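You operate a simulated robot arm through the tools that you are given. There is no shell and no other tool. Be economical: measure what you need, move in short steps, check, and stop when the job is done.

Carry out the task below with a simulated robot arm. There is one attempt and no reset: what you move stays moved.

JOB
Guard the tray fan and give it a test run on 230 volts.
Fine: fan guard seated on the fan frame, guard clip locked and feed dial at 230 V before the feed breaker goes on; breaker off at the end; leave the voltage slide.

The check looks at the end state, three seconds after you hand in, the way a careful person would. Anything else that was tipped, shoved, dropped, spilled or broken makes it a failure.

ROBOT AND FRAMES
A 7-joint arm with a four-finger gripper on a trunk, on a base that drives. Base frame: it is fixed to the floor where the robot stands at the start and does not move with it; the origin is under the middle of the robot, x ahead of it, y to its left, z up; the surface under the hand at the start is at about z = 76. Units: cm, degrees, N and s.
Its first joint turns from -69.0 to 172.0 degrees. Places, roughly: fan frame [60, 20, 80]; feed breaker [70, -20, 90]; feed dial [80, -10, 90]; guard clip [70, 20, 80]; voltage slide [60, -30, 80]. Payload 3.67 kg.
The TCP is the grasp point between the finger pads, 2.8 cm short of the fingertips. In the tool frame z runs along the fingers and y along their closing line. The gripper opens to 11.2 cm. The gripper's body begins 7.3 cm behind the TCP.
Orientation is that of the tool frame in the base frame, as a unit quaternion [x, y, z, w]. With the fingers straight down and closing along the base's y, the tool's x points along the base's -x, its y along +y and its z along -z.

CONTROLS
- The arm moves only by the tool step_arm. Its argument "commands" is a list of rows, each an object (a shift or turn left out is 0, a gripper value left out holds the last) with "linear": the shift along the base's x, y, z in m, a list of three; "dr": the turn, a rotation vector about the base's x, y, z in degrees, a list of three; "jaw": the finger opening in m, from 0 to 0.112. In form: [{"linear": [tx, ty, tz], "dr": [ax, ay, az], "jaw": jaw}, ...]. A call has 1 to 10 rows; each row is the pose to reach, as a shift and turn from the pose commanded when the call began. Rows are played at 5 a second. More than 5 cm and 8.6 degrees between two rows, or a gripper value outside its range, and nothing of the call is played. A pose out of reach is approached as far as the arm can. The call stops where the force on the tool passes 90 N (or 10 N more than at its start, if that is more) or the arm is blocked; 0.2 s more then pass. Each finger halts on what it meets, pressing with about 23 N; the grip force reading is that of the motor and also rises with nothing between the fingers. The clock runs only during rows and for 0.2 s after the last one: add rows that repeat a pose to give the fingers time. The reply holds the time, the measured pose of the TCP, the force on the tool along the base axes, the opening and the grip force, in the units named above and with some noise, with the torque about the TCP (base axes, N m) and any sound that the robot's microphone picked up.
- Cameras (640 x 400 px; columns grow to the right, rows downward): "scene" is now at [13.61, -1.21, 134.68]; the picture's right is [-0.10, -0.99, -0.00], its down [-0.57, 0.06, -0.82] and it looks along [0.82, -0.09, -0.57] (base axes); focal length 278 px, centre (320, 200). "wrist" rides on the gripper at [6, -1.8, -10.4] in the tool frame; the picture's right is [0.29, 0.96, 0.00], its down [-0.80, 0.24, -0.55] and it looks along [-0.53, 0.16, 0.83] (tool axes); focal length 234 px, centre (320, 200). There is no depth. A picture from a camera that has moved, and an enlarged one, comes with that camera's place and axes in the base frame and with its lens.
- camera(camera): a new picture of that camera. No time passes.
- move_column(by): slides the trunk up (or, below 0, down) by that many cm; the arm and the scene camera ride with it, the base frame stays. It gives what a move gives, with no picture.
- steer(legs): drives the robot by 1 to 6 legs, each [ahead, turn to the left] in cm and degrees, along the robot's own axes; the way and the turn of a leg run together, so that a leg with both is an arc; at most 150 cm and 180 degrees a leg. The arm and the cameras ride along, it lands a little off, and it stops where it bumps. It gives what a move gives.
- aim_head(pan, tilt): turns the head with the scene camera to pan (to the left, within 86 degrees either way) and tilt (down, from -29 to 69), counted from straight ahead of the robot. It gives what a move gives.
- close_up(camera, box): a new picture of the part [left, top, right, bottom] of that camera's present view, enlarged. No time passes.
- hand_in(): hands the job in; it is judged then, once.

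Go step by step. Nothing tells you exact positions but the pictures and the camera data: compare them with the known pose of the tool, close in by small moves and look again before you grip or let go. The budget is 120 turns and 98 pictures, counting those below and the enlarged ones. Unless the task says otherwise, let go and move clear before handing in, and close with one line.

The tools are called after ">>>" by a JSON object that holds its "op" and its "data". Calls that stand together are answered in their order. step_arm: Moves the arm, as the interface text tells. Its arguments: {"type":"object","properties":{"commands":{"type":"array"}},"required":["commands"]} The other tools are called the same way: move_column (by) slides the trunk up or down; steer (legs) drives the base; aim_head (pan, tilt) turns the head that bears the scene camera; camera (camera) takes a picture; close_up (camera, box) takes an enlarged picture of a part of a camera's view; hand_in () hands the job in.

At the start:

```text
clock: 0.0
ee_pos: [63.57, 0.02, 119.54]
tool_rot: [-0.001, 1.0, 0.001, 0.0]
force: [-0.6, -0.5, -0.2]
torque: [-0.02, 0.02, 0.03]
width: 11.21
grasp_force: 0.1
trunk travel left (down, up): [-47.5, 36.5]
robot x, y, heading: [-0.03, 0.25, -0.2]
head pan, tilt: [-6.0, 34.8]
```

scene: 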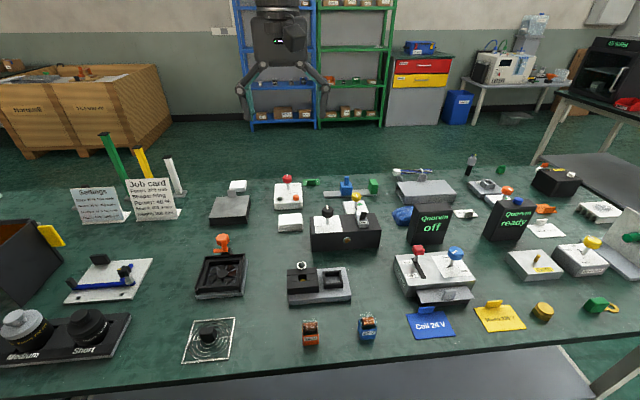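
wrist: 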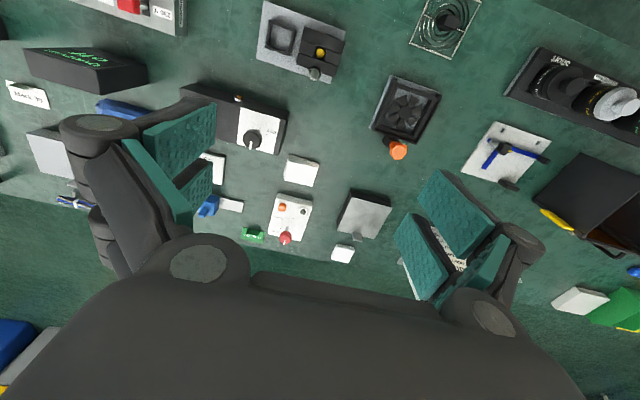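

I see a bench with the fan frame (left centre), the wire guard in front of it, an orange clip behind it, and several control boxes. I'll enlarge the cards and key devices first.

>>> {"op": "close_up", "data": {"camera": "scene", "box": [60, 170, 190, 251]}}

>>> {"op": "close_up", "data": {"camera": "scene", "box": [160, 220, 360, 370]}}

>>> {"op": "close_up", "data": {"camera": "scene", "box": [260, 170, 480, 310]}}

>>> {"op": "close_up", "data": {"camera": "scene", "box": [380, 220, 640, 350]}}

```text
4.92 times, centred on (125, 210) of scene
camera zoom: at [13.61, -1.21, 134.68], right [-0.1, -0.99, 0.0], down [-0.57, 0.06, -0.82], along [0.82, -0.09, -0.57], focal length 1370 px, centre (1280, 148)
```

zoom: 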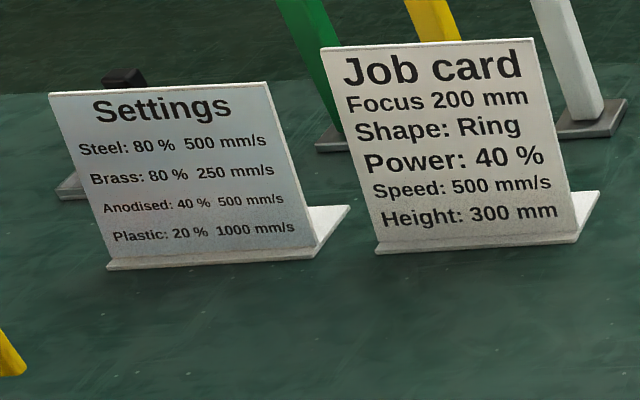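

```text
2.67 times, centred on (260, 295) of scene
camera zoom: at [13.61, -1.21, 134.68], right [-0.1, -0.99, 0.0], down [-0.57, 0.06, -0.82], along [0.82, -0.09, -0.57], focal length 742 px, centre (480, -53)
```

zoom: 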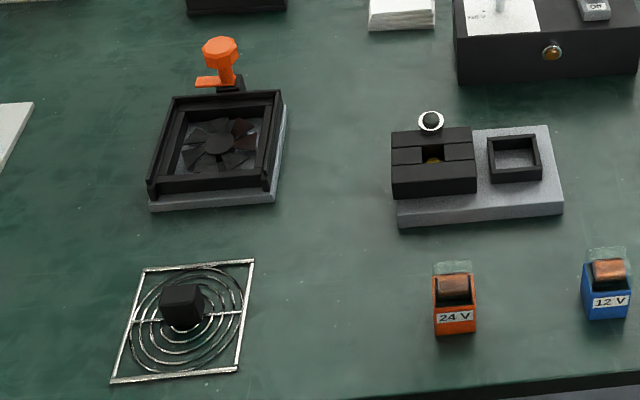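

```text
2.86 times, centred on (370, 240) of scene
camera zoom: at [13.61, -1.21, 134.68], right [-0.1, -0.99, 0.0], down [-0.57, 0.06, -0.82], along [0.82, -0.09, -0.57], focal length 795 px, centre (177, 86)
```

zoom: 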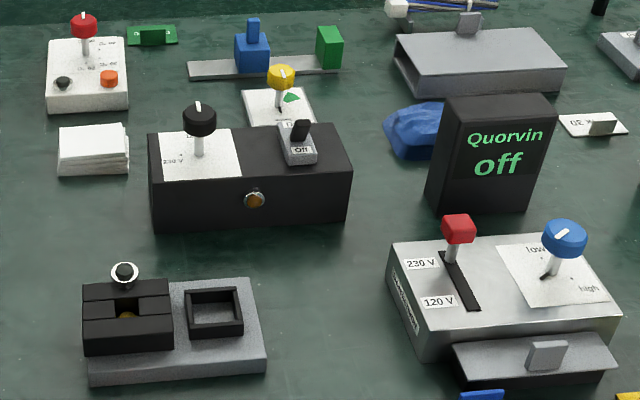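

```text
2.46 times, centred on (510, 285) of scene
camera zoom: at [13.61, -1.21, 134.68], right [-0.1, -0.99, 0.0], down [-0.57, 0.06, -0.82], along [0.82, -0.09, -0.57], focal length 685 px, centre (-148, -9)
```

zoom: 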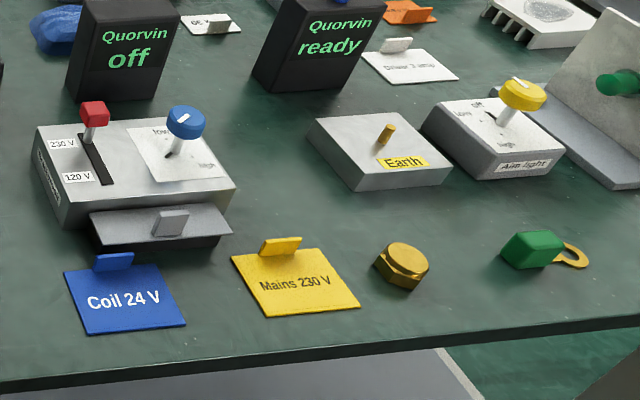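

The feed box is the black one with the dial near [73, -10] and the breaker near [70, -19]. The fan is near [63, 18.6] and the guard's knob near [47.5, 18.5]. I'll move the hand above the guard to look.

>>> {"op": "step_arm", "data": {"commands": [{"linear": [-0.02, 0.026, -0.03]}, {"linear": [-0.04, 0.052, -0.06]}, {"linear": [-0.06, 0.078, -0.09]}, {"linear": [-0.08, 0.104, -0.12]}, {"linear": [-0.1, 0.13, -0.15]}, {"linear": [-0.12, 0.156, -0.18]}, {"linear": [-0.136, 0.18, -0.2]}, {"linear": [-0.136, 0.18, -0.2]}]}}

>>> {"op": "camera", "data": {"camera": "wrist"}}

>>> {"op": "camera", "data": {"camera": "scene"}}

```text
clock: 1.8
ee_pos: [50.43, 17.38, 99.06]
tool_rot: [0.007, 1.0, 0.016, -0.02]
force: [-0.9, -0.4, -0.1]
torque: [0.0, 0.04, -0.01]
width: 11.2
grasp_force: 0.0
trunk travel left (down, up): [-47.5, 36.5]
robot x, y, heading: [0.06, 0.19, -0.0]
head pan, tilt: [-6.0, 34.8]
```

```text
91 pictures are left
camera wrist: at [44.85, 15.39, 109.63], right [-0.28, 0.96, 0.04], down [0.82, 0.21, 0.53], along [0.5, 0.18, -0.85], focal length 234 px, centre (320, 200)
```

wrist: 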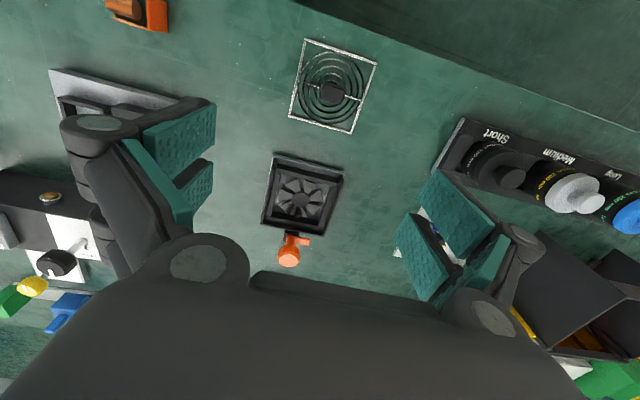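

```text
90 pictures are left
camera scene: at [12.65, 2.09, 133.22], right [0.29, -0.96, 0.0], down [-0.67, -0.2, -0.71], along [0.68, 0.2, -0.7], focal length 278 px, centre (320, 200)
```

scene: 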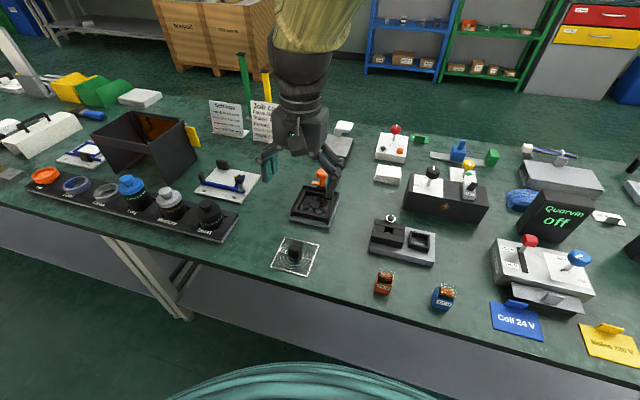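

The scene camera follows the hand somewhat. I'll enlarge the guard and fan from both cameras to measure orientation and structure.

>>> {"op": "close_up", "data": {"camera": "wrist", "box": [240, 20, 420, 132]}}

>>> {"op": "close_up", "data": {"camera": "wrist", "box": [230, 145, 390, 245]}}

>>> {"op": "close_up", "data": {"camera": "scene", "box": [250, 160, 362, 280]}}

```text
3.56 times, centred on (330, 76) of wrist
camera zoom: at [44.85, 15.39, 109.63], right [-0.28, 0.96, 0.04], down [0.82, 0.21, 0.53], along [0.5, 0.18, -0.85], focal length 833 px, centre (284, 641)
```

zoom: 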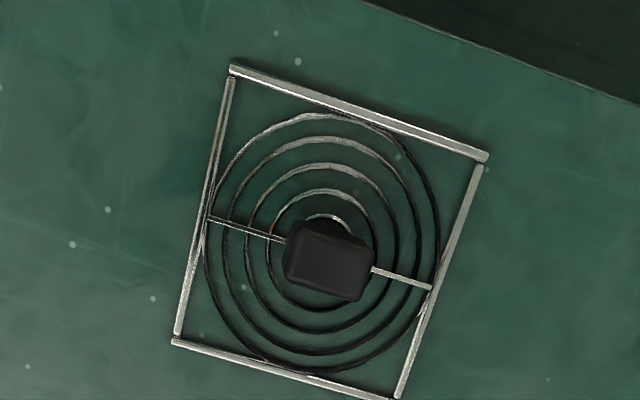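

```text
4.00 times, centred on (310, 195) of wrist
camera zoom: at [44.85, 15.39, 109.63], right [-0.28, 0.96, 0.04], down [0.82, 0.21, 0.53], along [0.5, 0.18, -0.85], focal length 937 px, centre (360, 220)
```

zoom: 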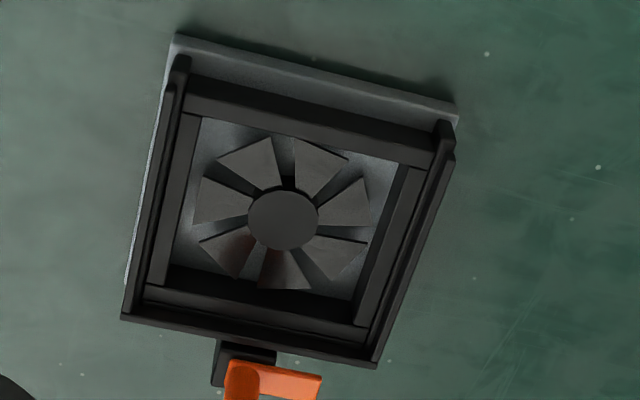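

```text
3.33 times, centred on (306, 220) of scene
camera zoom: at [12.65, 2.09, 133.22], right [0.29, -0.96, 0.0], down [-0.67, -0.2, -0.71], along [0.68, 0.2, -0.7], focal length 927 px, centre (367, 133)
```

zoom: 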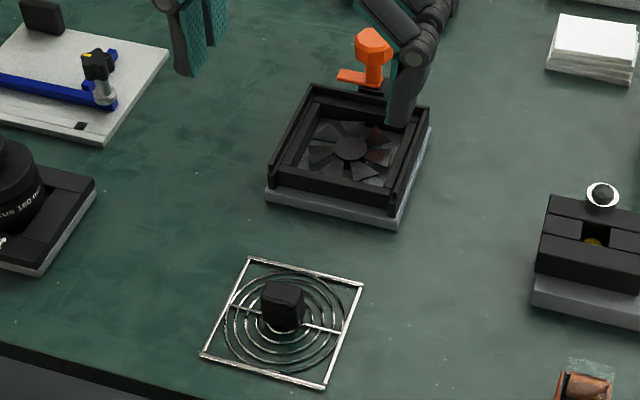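

The guard is about 9 cm square, axis-aligned, centred near [48, 19.2] with its knob in the middle. The fan frame spans about x 57.7–69, y 14–24, with a rim on left, right and back. I'll take a closer look at the frame and clip.

>>> {"op": "step_arm", "data": {"commands": [{"linear": [0.02, 0.005, -0.03]}, {"linear": [0.04, 0.01, -0.06]}, {"linear": [0.06, 0.012, -0.08]}, {"linear": [0.06, 0.012, -0.08]}, {"linear": [0.06, 0.012, -0.08]}]}}

>>> {"op": "camera", "data": {"camera": "wrist"}}

>>> {"op": "camera", "data": {"camera": "scene"}}

```text
clock: 3.2
ee_pos: [57.14, 18.67, 95.38]
tool_rot: [0.012, 0.999, 0.037, 0.006]
force: [-0.3, 0.0, -0.4]
torque: [0.0, 0.01, -0.05]
width: 11.23
grasp_force: 0.1
trunk travel left (down, up): [-47.5, 36.5]
robot x, y, heading: [-0.34, 0.11, -0.1]
head pan, tilt: [-6.0, 34.8]
stopped in row 5: the arm was blocked; the commanded pose is now the measured one
```

```text
86 pictures are left
camera wrist: at [50.94, 16.35, 105.59], right [-0.27, 0.96, 0.07], down [0.79, 0.18, 0.58], along [0.55, 0.21, -0.81], focal length 234 px, centre (320, 200)
```

wrist: 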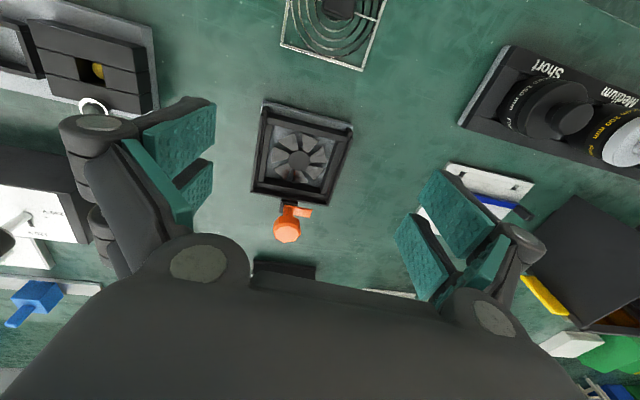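

```text
85 pictures are left
camera scene: at [13.62, -1.25, 134.68], right [-0.1, -0.99, 0.0], down [-0.57, 0.06, -0.82], along [0.82, -0.08, -0.57], focal length 278 px, centre (320, 200)
```

scene: 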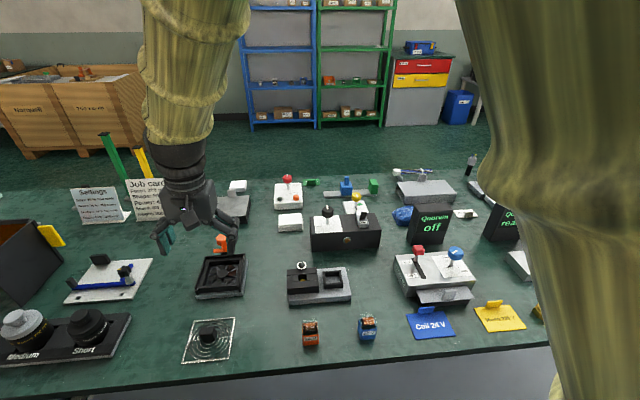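

The arm was blocked, apparently by its own elbow/forearm close to the head at this short reach. I'll back the arm up and drive the base back some to give more extension.

>>> {"op": "step_arm", "data": {"commands": [{"linear": [0.01, -0.02, 0.03]}, {"linear": [0.02, -0.04, 0.06]}, {"linear": [0.03, -0.06, 0.1]}, {"linear": [0.03, -0.06, 0.1]}]}}

>>> {"op": "steer", "data": {"legs": [[-14, 0]]}}

>>> {"op": "camera", "data": {"camera": "scene"}}

```text
clock: 4.2
ee_pos: [59.82, 13.0, 105.01]
tool_rot: [0.011, 0.999, 0.034, 0.007]
force: [0.3, -0.3, 1.4]
torque: [0.01, -0.04, 0.02]
width: 11.19
grasp_force: 0.1
trunk travel left (down, up): [-47.5, 36.5]
robot x, y, heading: [0.11, -0.36, -0.1]
head pan, tilt: [-6.0, 34.8]
```

```text
clock: 5.5
ee_pos: [45.65, 13.21, 105.25]
tool_rot: [0.01, 0.999, 0.035, 0.008]
force: [-1.7, 0.4, 0.0]
torque: [0.01, -0.05, 0.0]
width: 11.2
grasp_force: 0.1
trunk travel left (down, up): [-47.5, 36.5]
robot x, y, heading: [-14.01, -0.01, 0.1]
head pan, tilt: [-6.0, 34.8]
```

```text
84 pictures are left
camera scene: at [-0.62, -1.17, 134.7], right [-0.1, -0.99, 0.0], down [-0.57, 0.06, -0.82], along [0.82, -0.08, -0.57], focal length 278 px, centre (320, 200)
```

scene: 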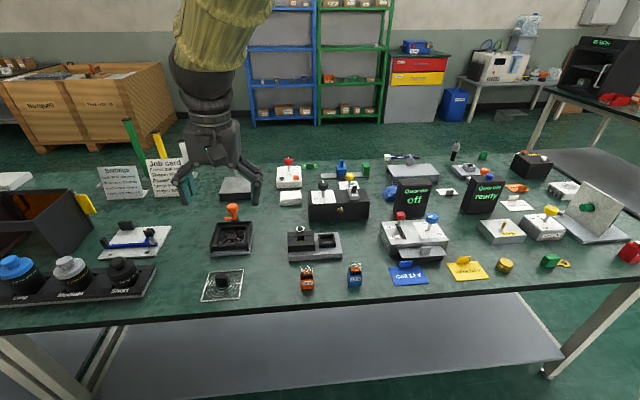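

Now there's more clearance. I'll straighten the tool and go above the guard for another look.

>>> {"op": "step_arm", "data": {"commands": [{"linear": [0.01, 0.02, -0.03], "dr": [-2, 0.4, 0.6]}, {"linear": [0.02, 0.04, -0.06], "dr": [-4, 0.9, 1.15]}, {"linear": [0.0235, 0.06, -0.1], "dr": [-4, 0.9, 1.15]}, {"linear": [0.0235, 0.06, -0.1], "dr": [-4, 0.9, 1.15]}]}}

>>> {"op": "camera", "data": {"camera": "wrist"}}

>>> {"op": "close_up", "data": {"camera": "scene", "box": [190, 190, 270, 310]}}

```text
clock: 6.7
ee_pos: [48.96, 18.31, 98.67]
tool_rot: [0.009, 0.999, 0.031, 0.011]
force: [-0.2, -0.2, -0.1]
torque: [0.0, 0.02, -0.03]
width: 11.21
grasp_force: 0.1
trunk travel left (down, up): [-47.5, 36.5]
robot x, y, heading: [-13.96, -0.33, 0.1]
head pan, tilt: [-6.0, 34.8]
stopped in row 4: the arm was blocked; the commanded pose is now the measured one
```

```text
83 pictures are left
camera wrist: at [42.71, 15.99, 108.86], right [-0.27, 0.96, 0.05], down [0.79, 0.19, 0.58], along [0.55, 0.2, -0.81], focal length 234 px, centre (320, 200)
```

wrist: 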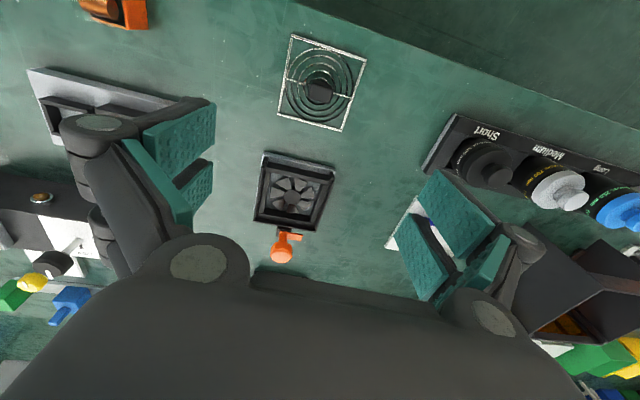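

```text
3.33 times, centred on (230, 250) of scene
camera zoom: at [-0.43, -1.23, 134.68], right [-0.1, -0.99, 0.0], down [-0.57, 0.06, -0.82], along [0.82, -0.08, -0.57], focal length 927 px, centre (620, 33)
```

zoom: 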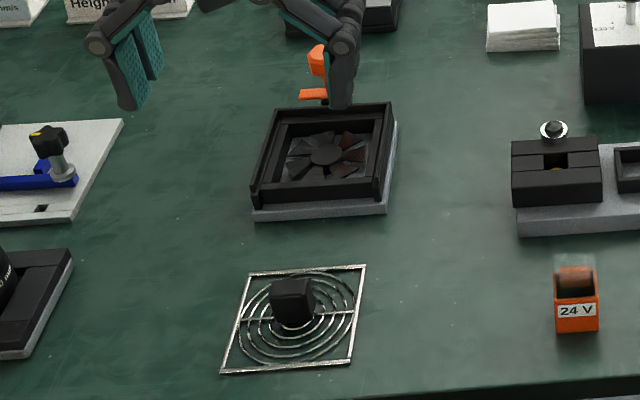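

Blocked again. I'll look upward at the arm to understand what's limiting it.

>>> {"op": "aim_head", "data": {"pan": 10, "tilt": -15}}

>>> {"op": "camera", "data": {"camera": "scene"}}

```text
clock: 7.9
ee_pos: [48.78, 18.39, 98.64]
tool_rot: [0.008, 0.999, 0.03, 0.011]
force: [0.2, 0.2, -0.8]
torque: [0.05, -0.01, 0.01]
width: 11.19
grasp_force: 0.0
trunk travel left (down, up): [-47.5, 36.5]
robot x, y, heading: [-13.91, 0.17, 0.2]
head pan, tilt: [10.0, -15.0]
```

```text
81 pictures are left
camera scene: at [-1.31, 1.14, 142.5], right [0.18, -0.98, 0.0], down [0.25, 0.05, -0.97], along [0.95, 0.17, 0.26], focal length 278 px, centre (320, 200)
```

scene: 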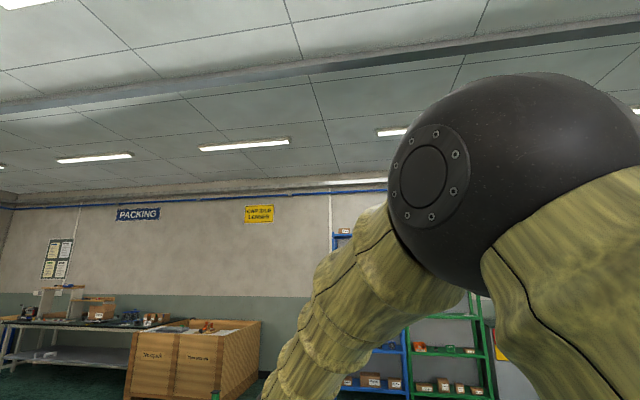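

The elbow bulges right in front of the head when reaching left across the body. I'll raise the hand, move it right, and turn the base left so the fan lies on the right-front side.

>>> {"op": "step_arm", "data": {"commands": [{"linear": [0.02, -0.03, 0.03]}, {"linear": [0.04, -0.06, 0.06]}, {"linear": [0.06, -0.09, 0.09]}, {"linear": [0.07, -0.13, 0.11]}, {"linear": [0.08, -0.17, 0.12]}, {"linear": [0.08, -0.17, 0.12]}]}}

>>> {"op": "steer", "data": {"legs": [[0, 25]]}}

>>> {"op": "aim_head", "data": {"pan": -10, "tilt": 38}}

>>> {"op": "camera", "data": {"camera": "scene"}}

```text
clock: 9.3
ee_pos: [56.77, 1.33, 110.23]
tool_rot: [0.007, 1.0, 0.027, 0.011]
force: [0.6, 0.9, -0.6]
torque: [0.0, 0.0, 0.0]
width: 11.19
grasp_force: 0.1
trunk travel left (down, up): [-47.5, 36.5]
robot x, y, heading: [-14.3, -0.14, 0.3]
head pan, tilt: [10.0, -15.0]
```

```text
clock: 11.0
ee_pos: [49.61, 31.07, 110.19]
tool_rot: [-0.21, 0.977, 0.029, 0.005]
force: [0.0, 0.1, -0.2]
torque: [0.02, 0.0, 0.03]
width: 11.21
grasp_force: 0.0
trunk travel left (down, up): [-47.5, 36.5]
robot x, y, heading: [-13.88, 0.31, 25.1]
head pan, tilt: [10.0, -15.0]
```

```text
clock: 12.2
ee_pos: [49.69, 31.0, 110.35]
tool_rot: [-0.209, 0.977, 0.029, 0.005]
force: [0.3, 0.6, 0.3]
torque: [0.02, -0.01, -0.01]
width: 11.22
grasp_force: 0.1
trunk travel left (down, up): [-47.5, 36.5]
robot x, y, heading: [-13.76, 0.13, 25.0]
head pan, tilt: [-10.0, 38.0]
```

```text
80 pictures are left
camera scene: at [-1.38, 4.11, 134.2], right [0.26, -0.96, 0.0], down [-0.59, -0.16, -0.79], along [0.76, 0.21, -0.62], focal length 278 px, centre (320, 200)
```

scene: 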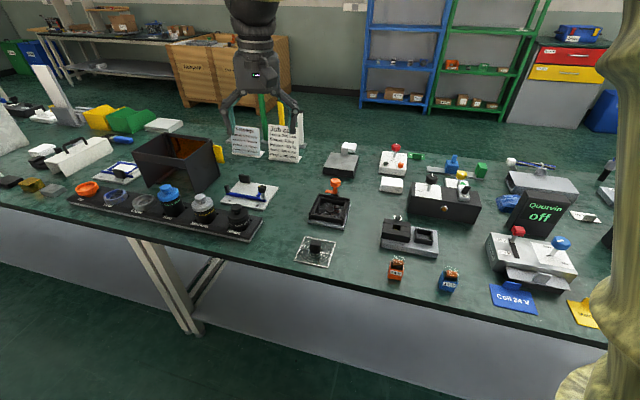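

Fan and guard now sit right-front of the robot. I'll straighten the tool and go above the guard.

>>> {"op": "step_arm", "data": {"commands": [{"linear": [0.0, -0.03, -0.0], "dr": [-0.84, 0.15, -6.05]}, {"linear": [-0.01, -0.06, -0.02], "dr": [-1.68, 0.3, -12.1]}, {"linear": [-0.015, -0.09, -0.05], "dr": [-2.52, 0.44, -18.15]}, {"linear": [-0.017, -0.118, -0.08], "dr": [-3.35, 0.58, -24.2]}, {"linear": [-0.017, -0.118, -0.12], "dr": [-3.35, 0.58, -24.2]}, {"linear": [-0.017, -0.118, -0.153], "dr": [-3.35, 0.58, -24.2]}, {"linear": [-0.017, -0.118, -0.153], "dr": [-3.35, 0.58, -24.2]}]}}

>>> {"op": "camera", "data": {"camera": "wrist"}}

>>> {"op": "camera", "data": {"camera": "scene"}}

```text
clock: 13.8
ee_pos: [47.83, 19.23, 95.05]
tool_rot: [0.0, 1.0, 0.0, -0.002]
force: [-0.2, 0.2, 0.8]
torque: [0.0, -0.01, -0.01]
width: 11.2
grasp_force: 0.0
trunk travel left (down, up): [-47.5, 36.5]
robot x, y, heading: [-14.1, -0.22, 25.4]
head pan, tilt: [-10.0, 38.0]
```

```text
79 pictures are left
camera wrist: at [41.88, 17.5, 105.5], right [-0.29, 0.96, 0.0], down [0.8, 0.24, 0.55], along [0.53, 0.16, -0.83], focal length 234 px, centre (320, 200)
```

wrist: 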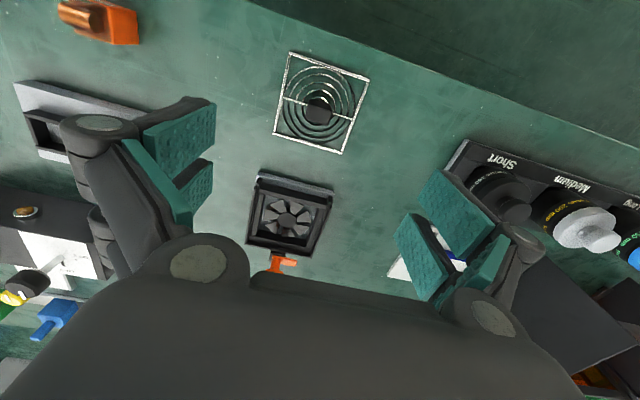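

```text
78 pictures are left
camera scene: at [-1.41, 4.09, 134.19], right [0.26, -0.96, 0.0], down [-0.59, -0.16, -0.79], along [0.76, 0.21, -0.62], focal length 278 px, centre (320, 200)
```

scene: 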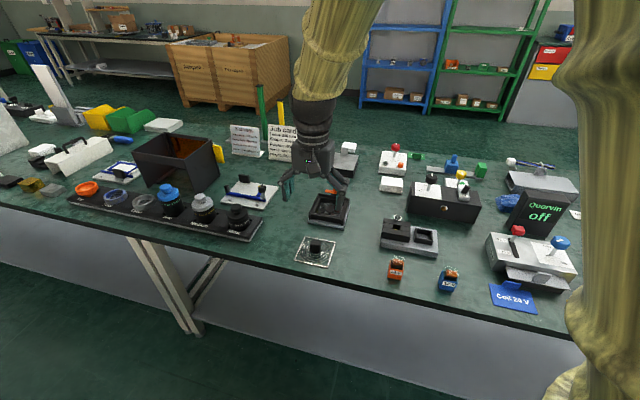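

The pose is precise now. I'll measure the guard knob and frame from this straight pose.

>>> {"op": "close_up", "data": {"camera": "wrist", "box": [250, 40, 390, 160]}}

>>> {"op": "close_up", "data": {"camera": "wrist", "box": [230, 160, 350, 280]}}

```text
3.33 times, centred on (320, 100) of wrist
camera zoom: at [41.88, 17.5, 105.5], right [-0.29, 0.96, 0.0], down [0.8, 0.24, 0.55], along [0.53, 0.16, -0.83], focal length 781 px, centre (320, 533)
```

zoom: 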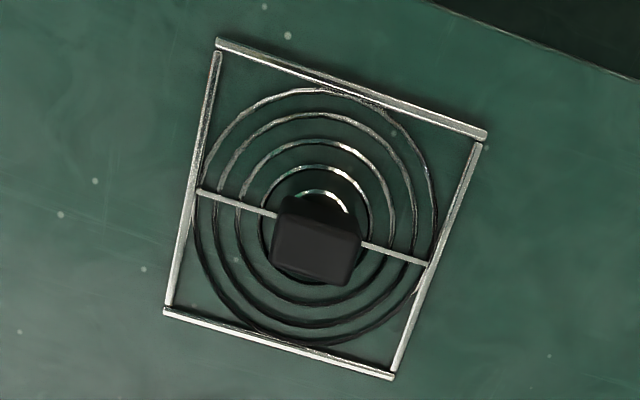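

```text
3.33 times, centred on (290, 220) of wrist
camera zoom: at [41.88, 17.5, 105.5], right [-0.29, 0.96, 0.0], down [0.8, 0.24, 0.55], along [0.53, 0.16, -0.83], focal length 781 px, centre (420, 133)
```

zoom: 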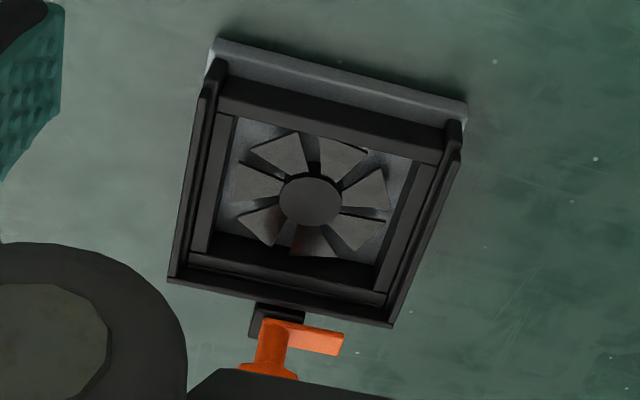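

The guard centres at [48.0, 19.2] with a knob ~2.7 cm wide. To pin the frame's heights I'll take a second view from 8 cm farther ahead.

>>> {"op": "step_arm", "data": {"commands": [{"linear": [0.04, 0, 0]}, {"linear": [0.08, 0, 0]}, {"linear": [0.12, 0, 0]}, {"linear": [0.12, 0, 0]}]}}

>>> {"op": "close_up", "data": {"camera": "wrist", "box": [230, 40, 390, 200]}}

>>> {"op": "close_up", "data": {"camera": "wrist", "box": [220, 130, 360, 250]}}

```text
clock: 14.8
ee_pos: [59.62, 19.28, 95.12]
tool_rot: [0.0, 1.0, 0.0, 0.0]
force: [-0.1, 0.1, -0.1]
torque: [0.0, -0.01, 0.02]
width: 11.2
grasp_force: 0.0
trunk travel left (down, up): [-47.5, 36.5]
robot x, y, heading: [-13.71, 0.05, 25.3]
head pan, tilt: [-10.0, 38.0]
```

```text
2.50 times, centred on (310, 120) of wrist
camera zoom: at [53.74, 17.58, 105.53], right [-0.29, 0.96, 0.0], down [0.8, 0.24, 0.55], along [0.53, 0.16, -0.83], focal length 585 px, centre (345, 400)
```

zoom: 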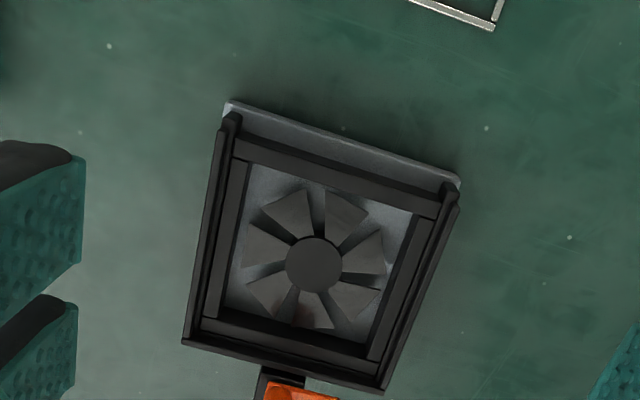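

```text
3.33 times, centred on (290, 190) of wrist
camera zoom: at [53.74, 17.58, 105.53], right [-0.29, 0.96, 0.0], down [0.8, 0.24, 0.55], along [0.53, 0.16, -0.83], focal length 781 px, centre (420, 233)
```

zoom: 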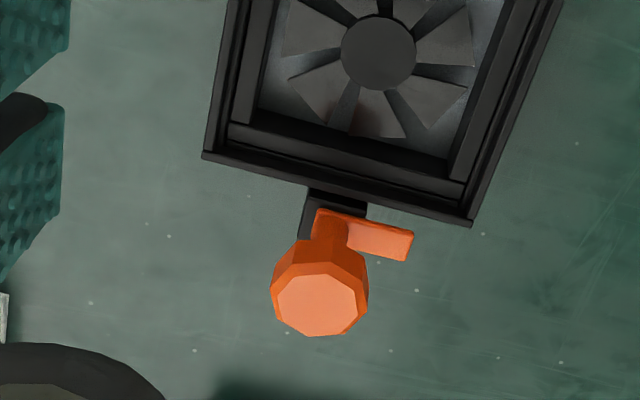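

Triangulating: frame outer spans x 58.7–69.1, y 13.9–24.3, rim top z ≈ 80, centre [63.9, 19.08]. Now I'll go back over the guard knob and descend partway with the jaw at 5 cm.

>>> {"op": "step_arm", "data": {"commands": [{"linear": [-0.04, 0, 0], "jaw": 0.055}, {"linear": [-0.08, 0, 0]}, {"linear": [-0.117, 0, 0]}, {"linear": [-0.117, 0, -0.04]}, {"linear": [-0.117, 0, -0.08]}, {"linear": [-0.117, 0, -0.11]}, {"linear": [-0.117, 0, -0.11]}]}}

>>> {"op": "camera", "data": {"camera": "wrist"}}

>>> {"op": "close_up", "data": {"camera": "scene", "box": [270, 160, 370, 280]}}

```text
clock: 16.4
ee_pos: [48.06, 19.36, 84.08]
tool_rot: [0.0, 1.0, 0.0, -0.001]
force: [0.0, 0.8, -0.4]
torque: [-0.02, 0.02, -0.03]
width: 5.49
grasp_force: 0.1
trunk travel left (down, up): [-47.5, 36.5]
robot x, y, heading: [-14.11, -0.12, 25.1]
head pan, tilt: [-10.0, 38.0]
```

```text
73 pictures are left
camera wrist: at [42.03, 17.56, 94.37], right [-0.29, 0.96, 0.0], down [0.8, 0.24, 0.55], along [0.53, 0.16, -0.83], focal length 234 px, centre (320, 200)
```

wrist: 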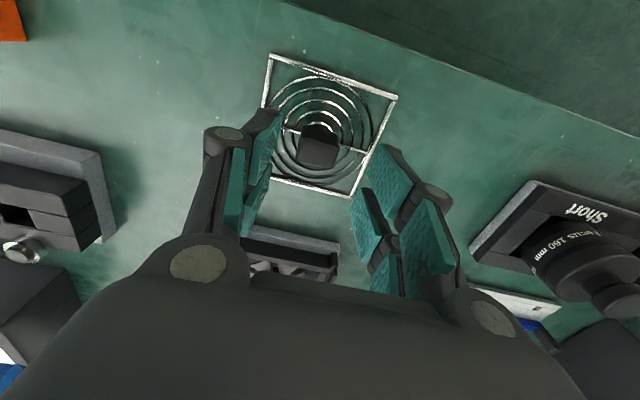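

```text
3.33 times, centred on (320, 220) of scene
camera zoom: at [-1.42, 4.1, 134.2], right [0.26, -0.96, 0.0], down [-0.59, -0.16, -0.79], along [0.76, 0.21, -0.62], focal length 927 px, centre (320, 133)
```

zoom: 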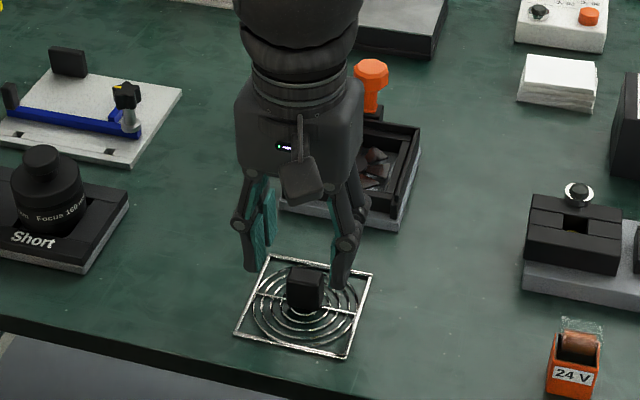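

The knob is centred between the fingers. I'll descend so the tips stay just above the wires, then close.

>>> {"op": "step_arm", "data": {"commands": [{"linear": [0, 0, -0.025]}, {"linear": [0, 0, -0.043]}, {"linear": [0, 0, -0.043]}, {"linear": [0, 0, -0.043], "jaw": 0.01}, {"linear": [0, 0, -0.043], "jaw": 0.01}, {"linear": [0, 0, -0.043], "jaw": 0.01}]}}

>>> {"op": "close_up", "data": {"camera": "scene", "box": [270, 160, 370, 280]}}

```text
clock: 17.8
ee_pos: [48.27, 19.44, 79.6]
tool_rot: [0.0, 1.0, 0.0, -0.001]
force: [0.6, 0.0, 0.5]
torque: [0.04, -0.1, -0.03]
width: 2.79
grasp_force: 22.7
trunk travel left (down, up): [-47.5, 36.5]
robot x, y, heading: [-14.48, -0.24, 25.5]
head pan, tilt: [-10.0, 38.0]
```

```text
3.33 times, centred on (320, 220) of scene
camera zoom: at [-1.38, 4.11, 134.19], right [0.26, -0.96, 0.0], down [-0.59, -0.16, -0.79], along [0.76, 0.21, -0.62], focal length 927 px, centre (320, 133)
```

zoom: 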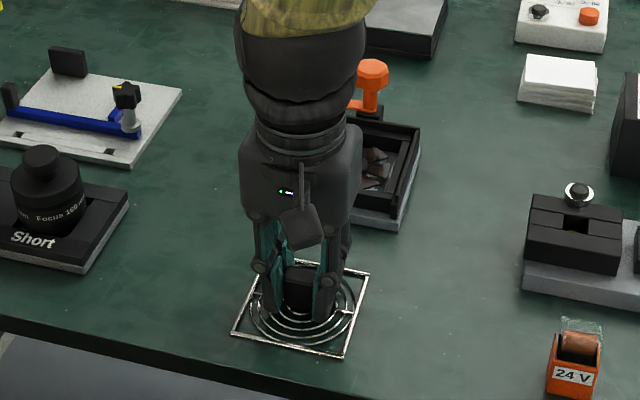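

Gripped at 2.8 cm. Lift 7 cm and carry toward the frame.

>>> {"op": "step_arm", "data": {"commands": [{"linear": [0, 0, 0.02]}, {"linear": [0, 0, 0.05]}, {"linear": [0, 0, 0.075]}, {"linear": [0.04, 0, 0.075]}, {"linear": [0.08, 0, 0.075]}, {"linear": [0.12, 0, 0.075]}, {"linear": [0.157, -0.002, 0.075]}, {"linear": [0.157, -0.002, 0.075]}]}}

>>> {"op": "camera", "data": {"camera": "wrist"}}

>>> {"op": "close_up", "data": {"camera": "scene", "box": [290, 120, 390, 240]}}

```text
clock: 19.6
ee_pos: [63.88, 19.16, 87.23]
tool_rot: [0.0, 1.0, 0.0, -0.001]
force: [0.1, -0.3, -0.3]
torque: [0.0, -0.06, 0.03]
width: 2.75
grasp_force: 23.3
trunk travel left (down, up): [-47.5, 36.5]
robot x, y, heading: [-14.09, 0.01, 25.4]
head pan, tilt: [-10.0, 38.0]
```

```text
70 pictures are left
camera wrist: at [57.81, 17.29, 97.68], right [-0.29, 0.96, 0.0], down [0.8, 0.24, 0.55], along [0.53, 0.16, -0.83], focal length 234 px, centre (320, 200)
```

wrist: 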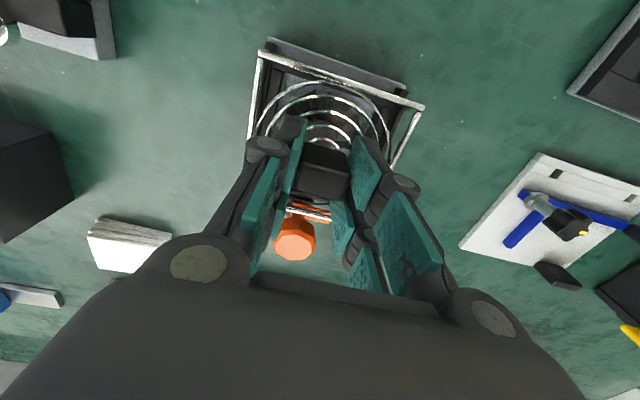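

```text
3.33 times, centred on (340, 180) of scene
camera zoom: at [-1.43, 4.11, 134.2], right [0.26, -0.96, 0.0], down [-0.59, -0.16, -0.79], along [0.76, 0.21, -0.62], focal length 927 px, centre (253, 267)
```

zoom: 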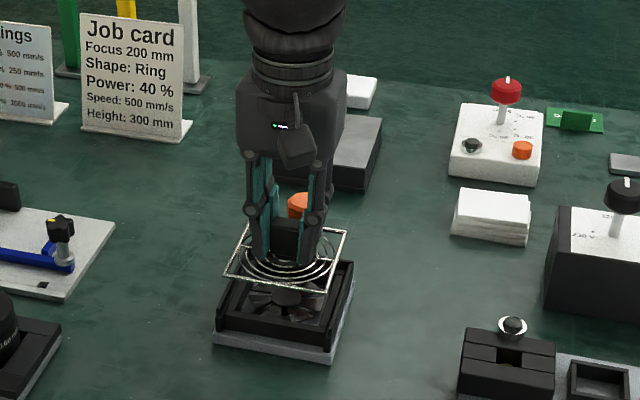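

The guard hangs level above the frame. A close-up for fine alignment before lowering.

>>> {"op": "close_up", "data": {"camera": "wrist", "box": [235, 25, 435, 150]}}

```text
3.20 times, centred on (335, 88) of wrist
camera zoom: at [57.81, 17.29, 97.68], right [-0.29, 0.96, 0.0], down [0.8, 0.24, 0.55], along [0.53, 0.16, -0.83], focal length 749 px, centre (272, 560)
```

zoom: 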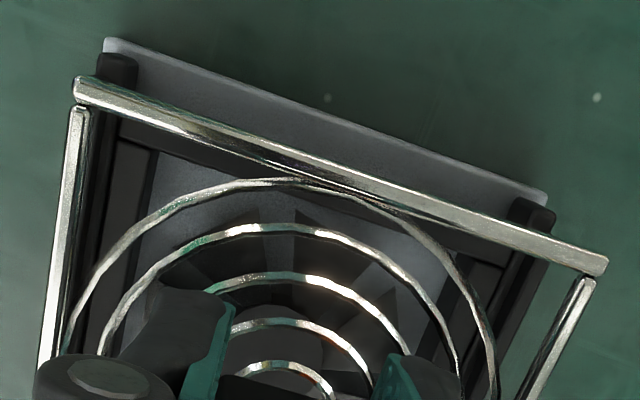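

Alignment looks within a couple of mm. I'll lower to just above the rim and check again.

>>> {"op": "step_arm", "data": {"commands": [{"linear": [0.0, -0.001, -0.013]}, {"linear": [0.0, -0.001, -0.026]}, {"linear": [0.0, -0.001, -0.026]}]}}

>>> {"op": "close_up", "data": {"camera": "wrist", "box": [235, 25, 435, 150]}}

>>> {"op": "close_up", "data": {"camera": "scene", "box": [310, 170, 374, 236]}}

```text
clock: 20.4
ee_pos: [63.76, 18.82, 84.72]
tool_rot: [0.0, 1.0, 0.001, -0.001]
force: [0.1, 0.6, -0.2]
torque: [-0.01, 0.01, -0.01]
width: 2.76
grasp_force: 22.6
trunk travel left (down, up): [-47.5, 36.5]
robot x, y, heading: [-13.9, 0.02, 25.3]
head pan, tilt: [-10.0, 38.0]
```

```text
3.20 times, centred on (335, 88) of wrist
camera zoom: at [57.8, 17.12, 95.05], right [-0.29, 0.96, 0.0], down [0.8, 0.24, 0.55], along [0.53, 0.16, -0.83], focal length 749 px, centre (272, 560)
```

zoom: 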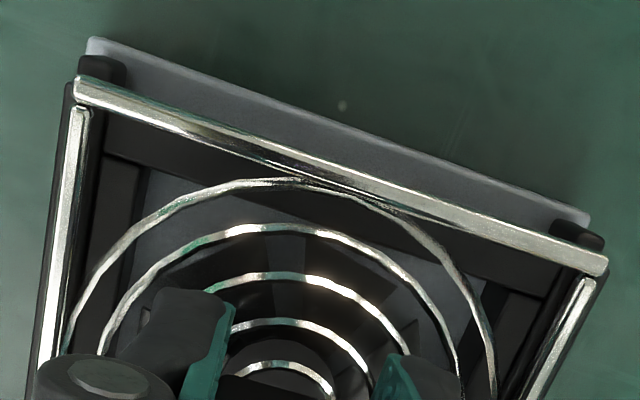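

```text
6.06 times, centred on (342, 203) of scene
camera zoom: at [-1.38, 4.1, 134.19], right [0.26, -0.96, 0.0], down [-0.59, -0.16, -0.79], along [0.76, 0.21, -0.62], focal length 1686 px, centre (187, 182)
```

zoom: 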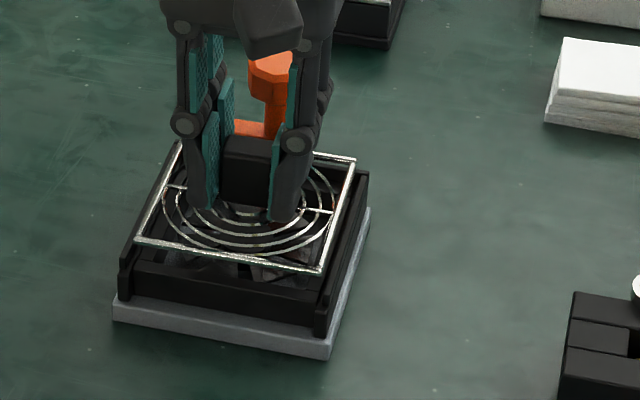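

The gap between rails is about 9.4 cm against the guard's 9.2, and I'm about 1.5 mm right. I'll correct and lower slowly.

>>> {"op": "step_arm", "data": {"commands": [{"linear": [0.0015, 0.0013, 0]}, {"linear": [0.0015, 0.0013, -0.005]}, {"linear": [0.0015, 0.0013, -0.01]}, {"linear": [0.0015, 0.0013, -0.013]}, {"linear": [0.0015, 0.0013, -0.013]}]}}

>>> {"op": "close_up", "data": {"camera": "wrist", "box": [235, 25, 435, 150]}}

>>> {"op": "close_up", "data": {"camera": "scene", "box": [310, 170, 374, 236]}}

```text
clock: 21.6
ee_pos: [63.97, 19.18, 83.36]
tool_rot: [0.001, 1.0, 0.0, -0.001]
force: [0.7, -0.4, -0.6]
torque: [-0.01, -0.02, 0.0]
width: 2.75
grasp_force: 22.7
trunk travel left (down, up): [-47.5, 36.5]
robot x, y, heading: [-14.16, -0.15, 25.4]
head pan, tilt: [-10.0, 38.0]
```

```text
3.20 times, centred on (335, 88) of wrist
camera zoom: at [58.01, 17.44, 93.74], right [-0.29, 0.96, 0.0], down [0.8, 0.24, 0.55], along [0.53, 0.16, -0.83], focal length 749 px, centre (272, 560)
```

zoom: 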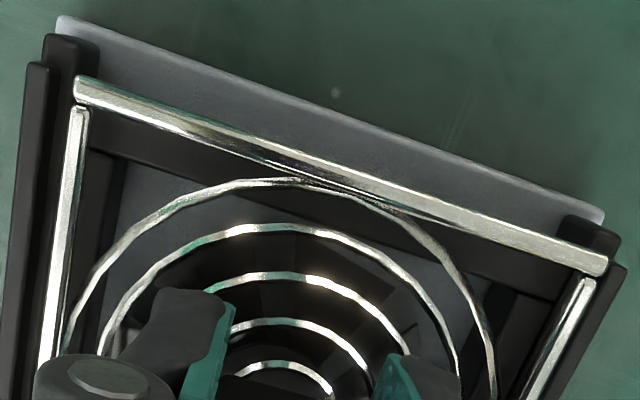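

```text
6.06 times, centred on (342, 203) of scene
camera zoom: at [-1.37, 4.1, 134.19], right [0.26, -0.96, 0.0], down [-0.59, -0.16, -0.79], along [0.76, 0.21, -0.62], focal length 1686 px, centre (187, 182)
```

zoom: 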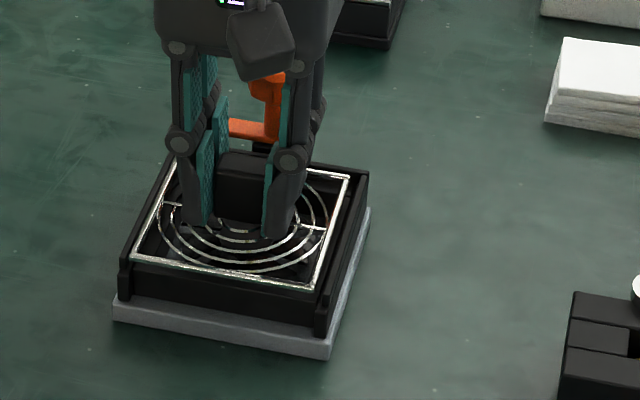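

Close now; I'll enlarge more to judge side clearance.

>>> {"op": "close_up", "data": {"camera": "scene", "box": [318, 190, 350, 222]}}

>>> {"op": "close_up", "data": {"camera": "wrist", "box": [380, 75, 440, 150]}}

>>> {"op": "close_up", "data": {"camera": "wrist", "box": [220, 25, 290, 150]}}

```text
12.50 times, centred on (334, 206) of scene
camera zoom: at [-1.37, 4.1, 134.19], right [0.26, -0.96, 0.0], down [-0.59, -0.16, -0.79], along [0.76, 0.21, -0.62], focal length 3477 px, centre (145, 125)
```

zoom: 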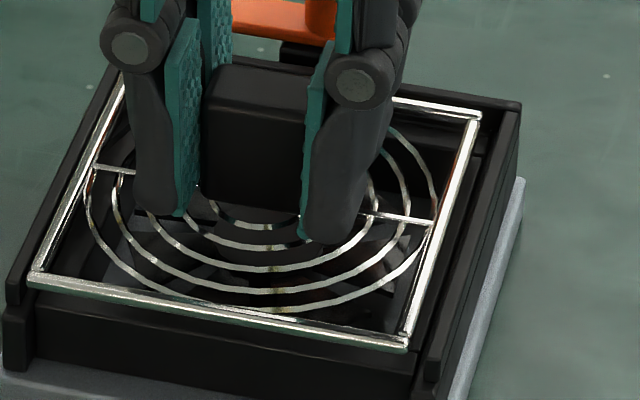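

```text
5.33 times, centred on (410, 112) of wrist
camera zoom: at [58.01, 17.44, 93.74], right [-0.29, 0.96, 0.0], down [0.8, 0.24, 0.55], along [0.53, 0.16, -0.83], focal length 1249 px, centre (-160, 667)
```

zoom: 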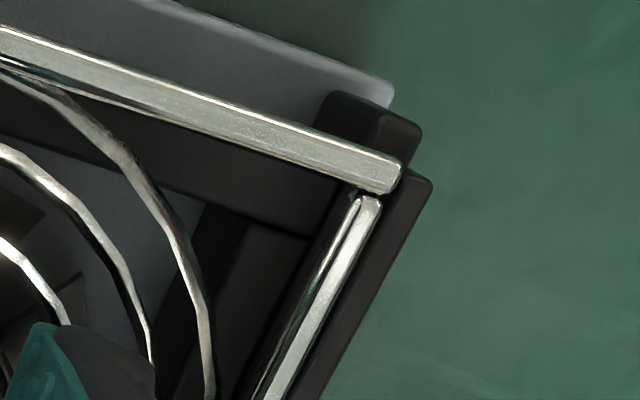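

```text
3.20 times, centred on (255, 88) of wrist
camera zoom: at [58.01, 17.44, 93.74], right [-0.29, 0.96, 0.0], down [0.8, 0.24, 0.55], along [0.53, 0.16, -0.83], focal length 749 px, centre (528, 560)
```

zoom: 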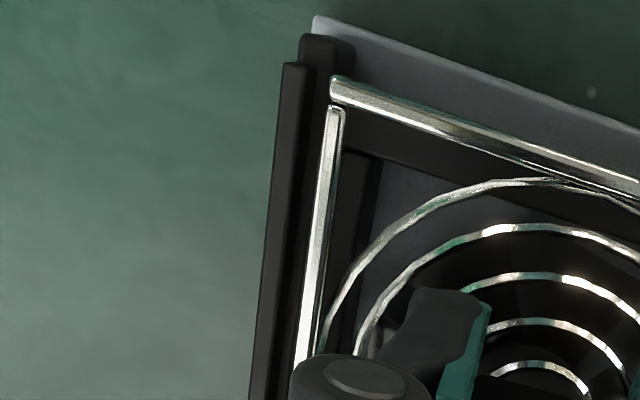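

Both views say the guard is ~1.7 mm too far left. Shift right and lower gently.

>>> {"op": "step_arm", "data": {"commands": [{"linear": [0.0, -0.0017, 0]}, {"linear": [0, -0.0017, 0]}, {"linear": [0, -0.0017, -0.004]}, {"linear": [0, -0.0017, -0.008]}, {"linear": [0, -0.0017, -0.008]}]}}

>>> {"op": "close_up", "data": {"camera": "scene", "box": [318, 190, 358, 222]}}

>>> {"op": "close_up", "data": {"camera": "wrist", "box": [235, 25, 435, 150]}}

```text
clock: 22.8
ee_pos: [64.08, 18.9, 82.57]
tool_rot: [-0.001, 1.0, 0.001, 0.0]
force: [2.5, -0.4, 8.2]
torque: [-0.01, 0.31, -0.03]
width: 2.76
grasp_force: 23.2
trunk travel left (down, up): [-47.5, 36.5]
robot x, y, heading: [-14.01, 0.17, 25.0]
head pan, tilt: [-10.0, 38.0]
```

```text
12.50 times, centred on (338, 206) of scene
camera zoom: at [-1.42, 4.09, 134.21], right [0.26, -0.96, 0.0], down [-0.59, -0.16, -0.79], along [0.76, 0.21, -0.62], focal length 3477 px, centre (95, 125)
```

zoom: 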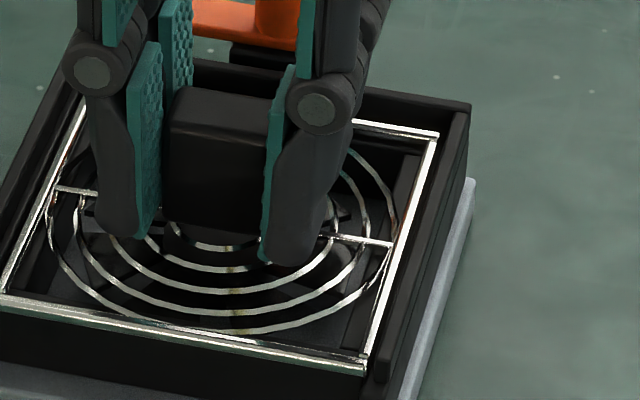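

```text
3.20 times, centred on (335, 88) of wrist
camera zoom: at [58.1, 17.17, 93.03], right [-0.29, 0.96, 0.0], down [0.8, 0.24, 0.55], along [0.53, 0.16, -0.83], focal length 749 px, centre (272, 560)
```

zoom: 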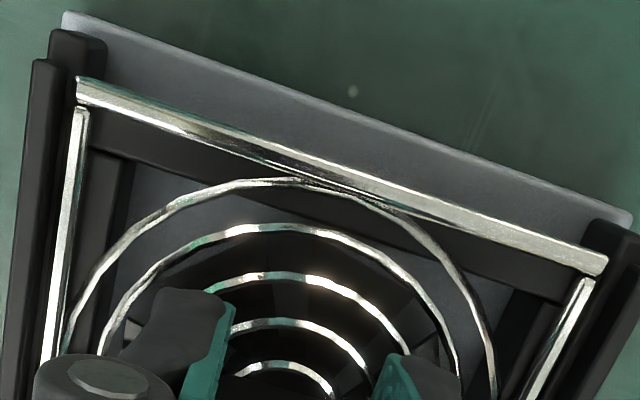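

Contact at ~8 N with the guard between the rails. Press a couple of mm more to confirm it's on the ledge.

>>> {"op": "step_arm", "data": {"commands": [{"linear": [0, 0, -0.001]}, {"linear": [0, 0, -0.002]}, {"linear": [0, 0, -0.002]}]}}

>>> {"op": "close_up", "data": {"camera": "scene", "box": [318, 184, 366, 222]}}

```text
clock: 23.6
ee_pos: [64.03, 18.95, 82.43]
tool_rot: [0.001, 1.0, 0.0, 0.0]
force: [0.8, 0.1, 18.0]
torque: [0.01, -0.02, -0.01]
width: 2.77
grasp_force: 22.6
trunk travel left (down, up): [-47.5, 36.5]
robot x, y, heading: [-13.99, 0.14, 25.1]
head pan, tilt: [-10.0, 38.0]
```

```text
10.53 times, centred on (342, 203) of scene
camera zoom: at [-1.52, 4.07, 134.21], right [0.26, -0.96, 0.0], down [-0.59, -0.16, -0.79], along [0.76, 0.21, -0.61], focal length 2928 px, centre (88, 168)
```

zoom: 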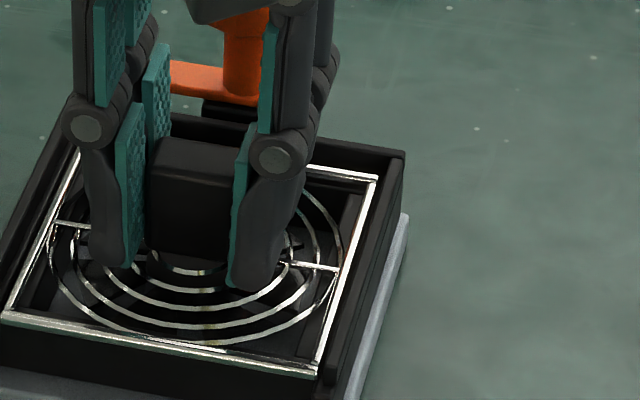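

Force is vertical with no torque: it's seated flat. Ease pressure, open, and lift away.

>>> {"op": "step_arm", "data": {"commands": [{"linear": [0, 0, 0.002]}, {"linear": [0, 0, 0.003], "jaw": 0.05}, {"linear": [0, 0, 0.003], "jaw": 0.05}, {"linear": [0, 0, 0.003], "jaw": 0.05}, {"linear": [0, 0, 0.03]}, {"linear": [0, 0, 0.07]}, {"linear": [-0.03, 0, 0.11]}, {"linear": [-0.06, 0, 0.13]}, {"linear": [-0.06, 0, 0.13]}]}}

>>> {"op": "close_up", "data": {"camera": "wrist", "box": [220, 50, 380, 150]}}

>>> {"op": "close_up", "data": {"camera": "scene", "box": [298, 150, 386, 238]}}

```text
clock: 25.6
ee_pos: [58.22, 19.16, 95.2]
tool_rot: [0.0, 1.0, -0.001, -0.001]
force: [-0.3, -0.3, -0.1]
torque: [0.0, 0.02, 0.0]
width: 4.99
grasp_force: 0.1
trunk travel left (down, up): [-47.5, 36.5]
robot x, y, heading: [-14.41, 0.26, 25.6]
head pan, tilt: [-10.0, 38.0]
```

```text
4.00 times, centred on (300, 100) of wrist
camera zoom: at [52.27, 17.49, 105.51], right [-0.29, 0.96, 0.0], down [0.8, 0.24, 0.55], along [0.53, 0.16, -0.83], focal length 937 px, centre (400, 600)
```

zoom: 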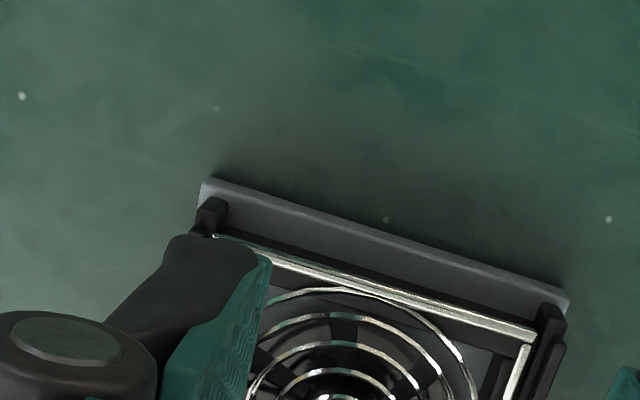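

```text
4.55 times, centred on (342, 194) of scene
camera zoom: at [-1.34, 4.11, 134.18], right [0.26, -0.96, 0.0], down [-0.59, -0.16, -0.79], along [0.76, 0.21, -0.62], focal length 1264 px, centre (220, 227)
```

zoom: 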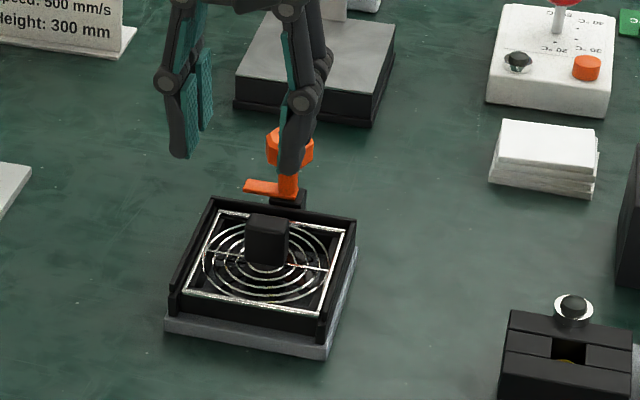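

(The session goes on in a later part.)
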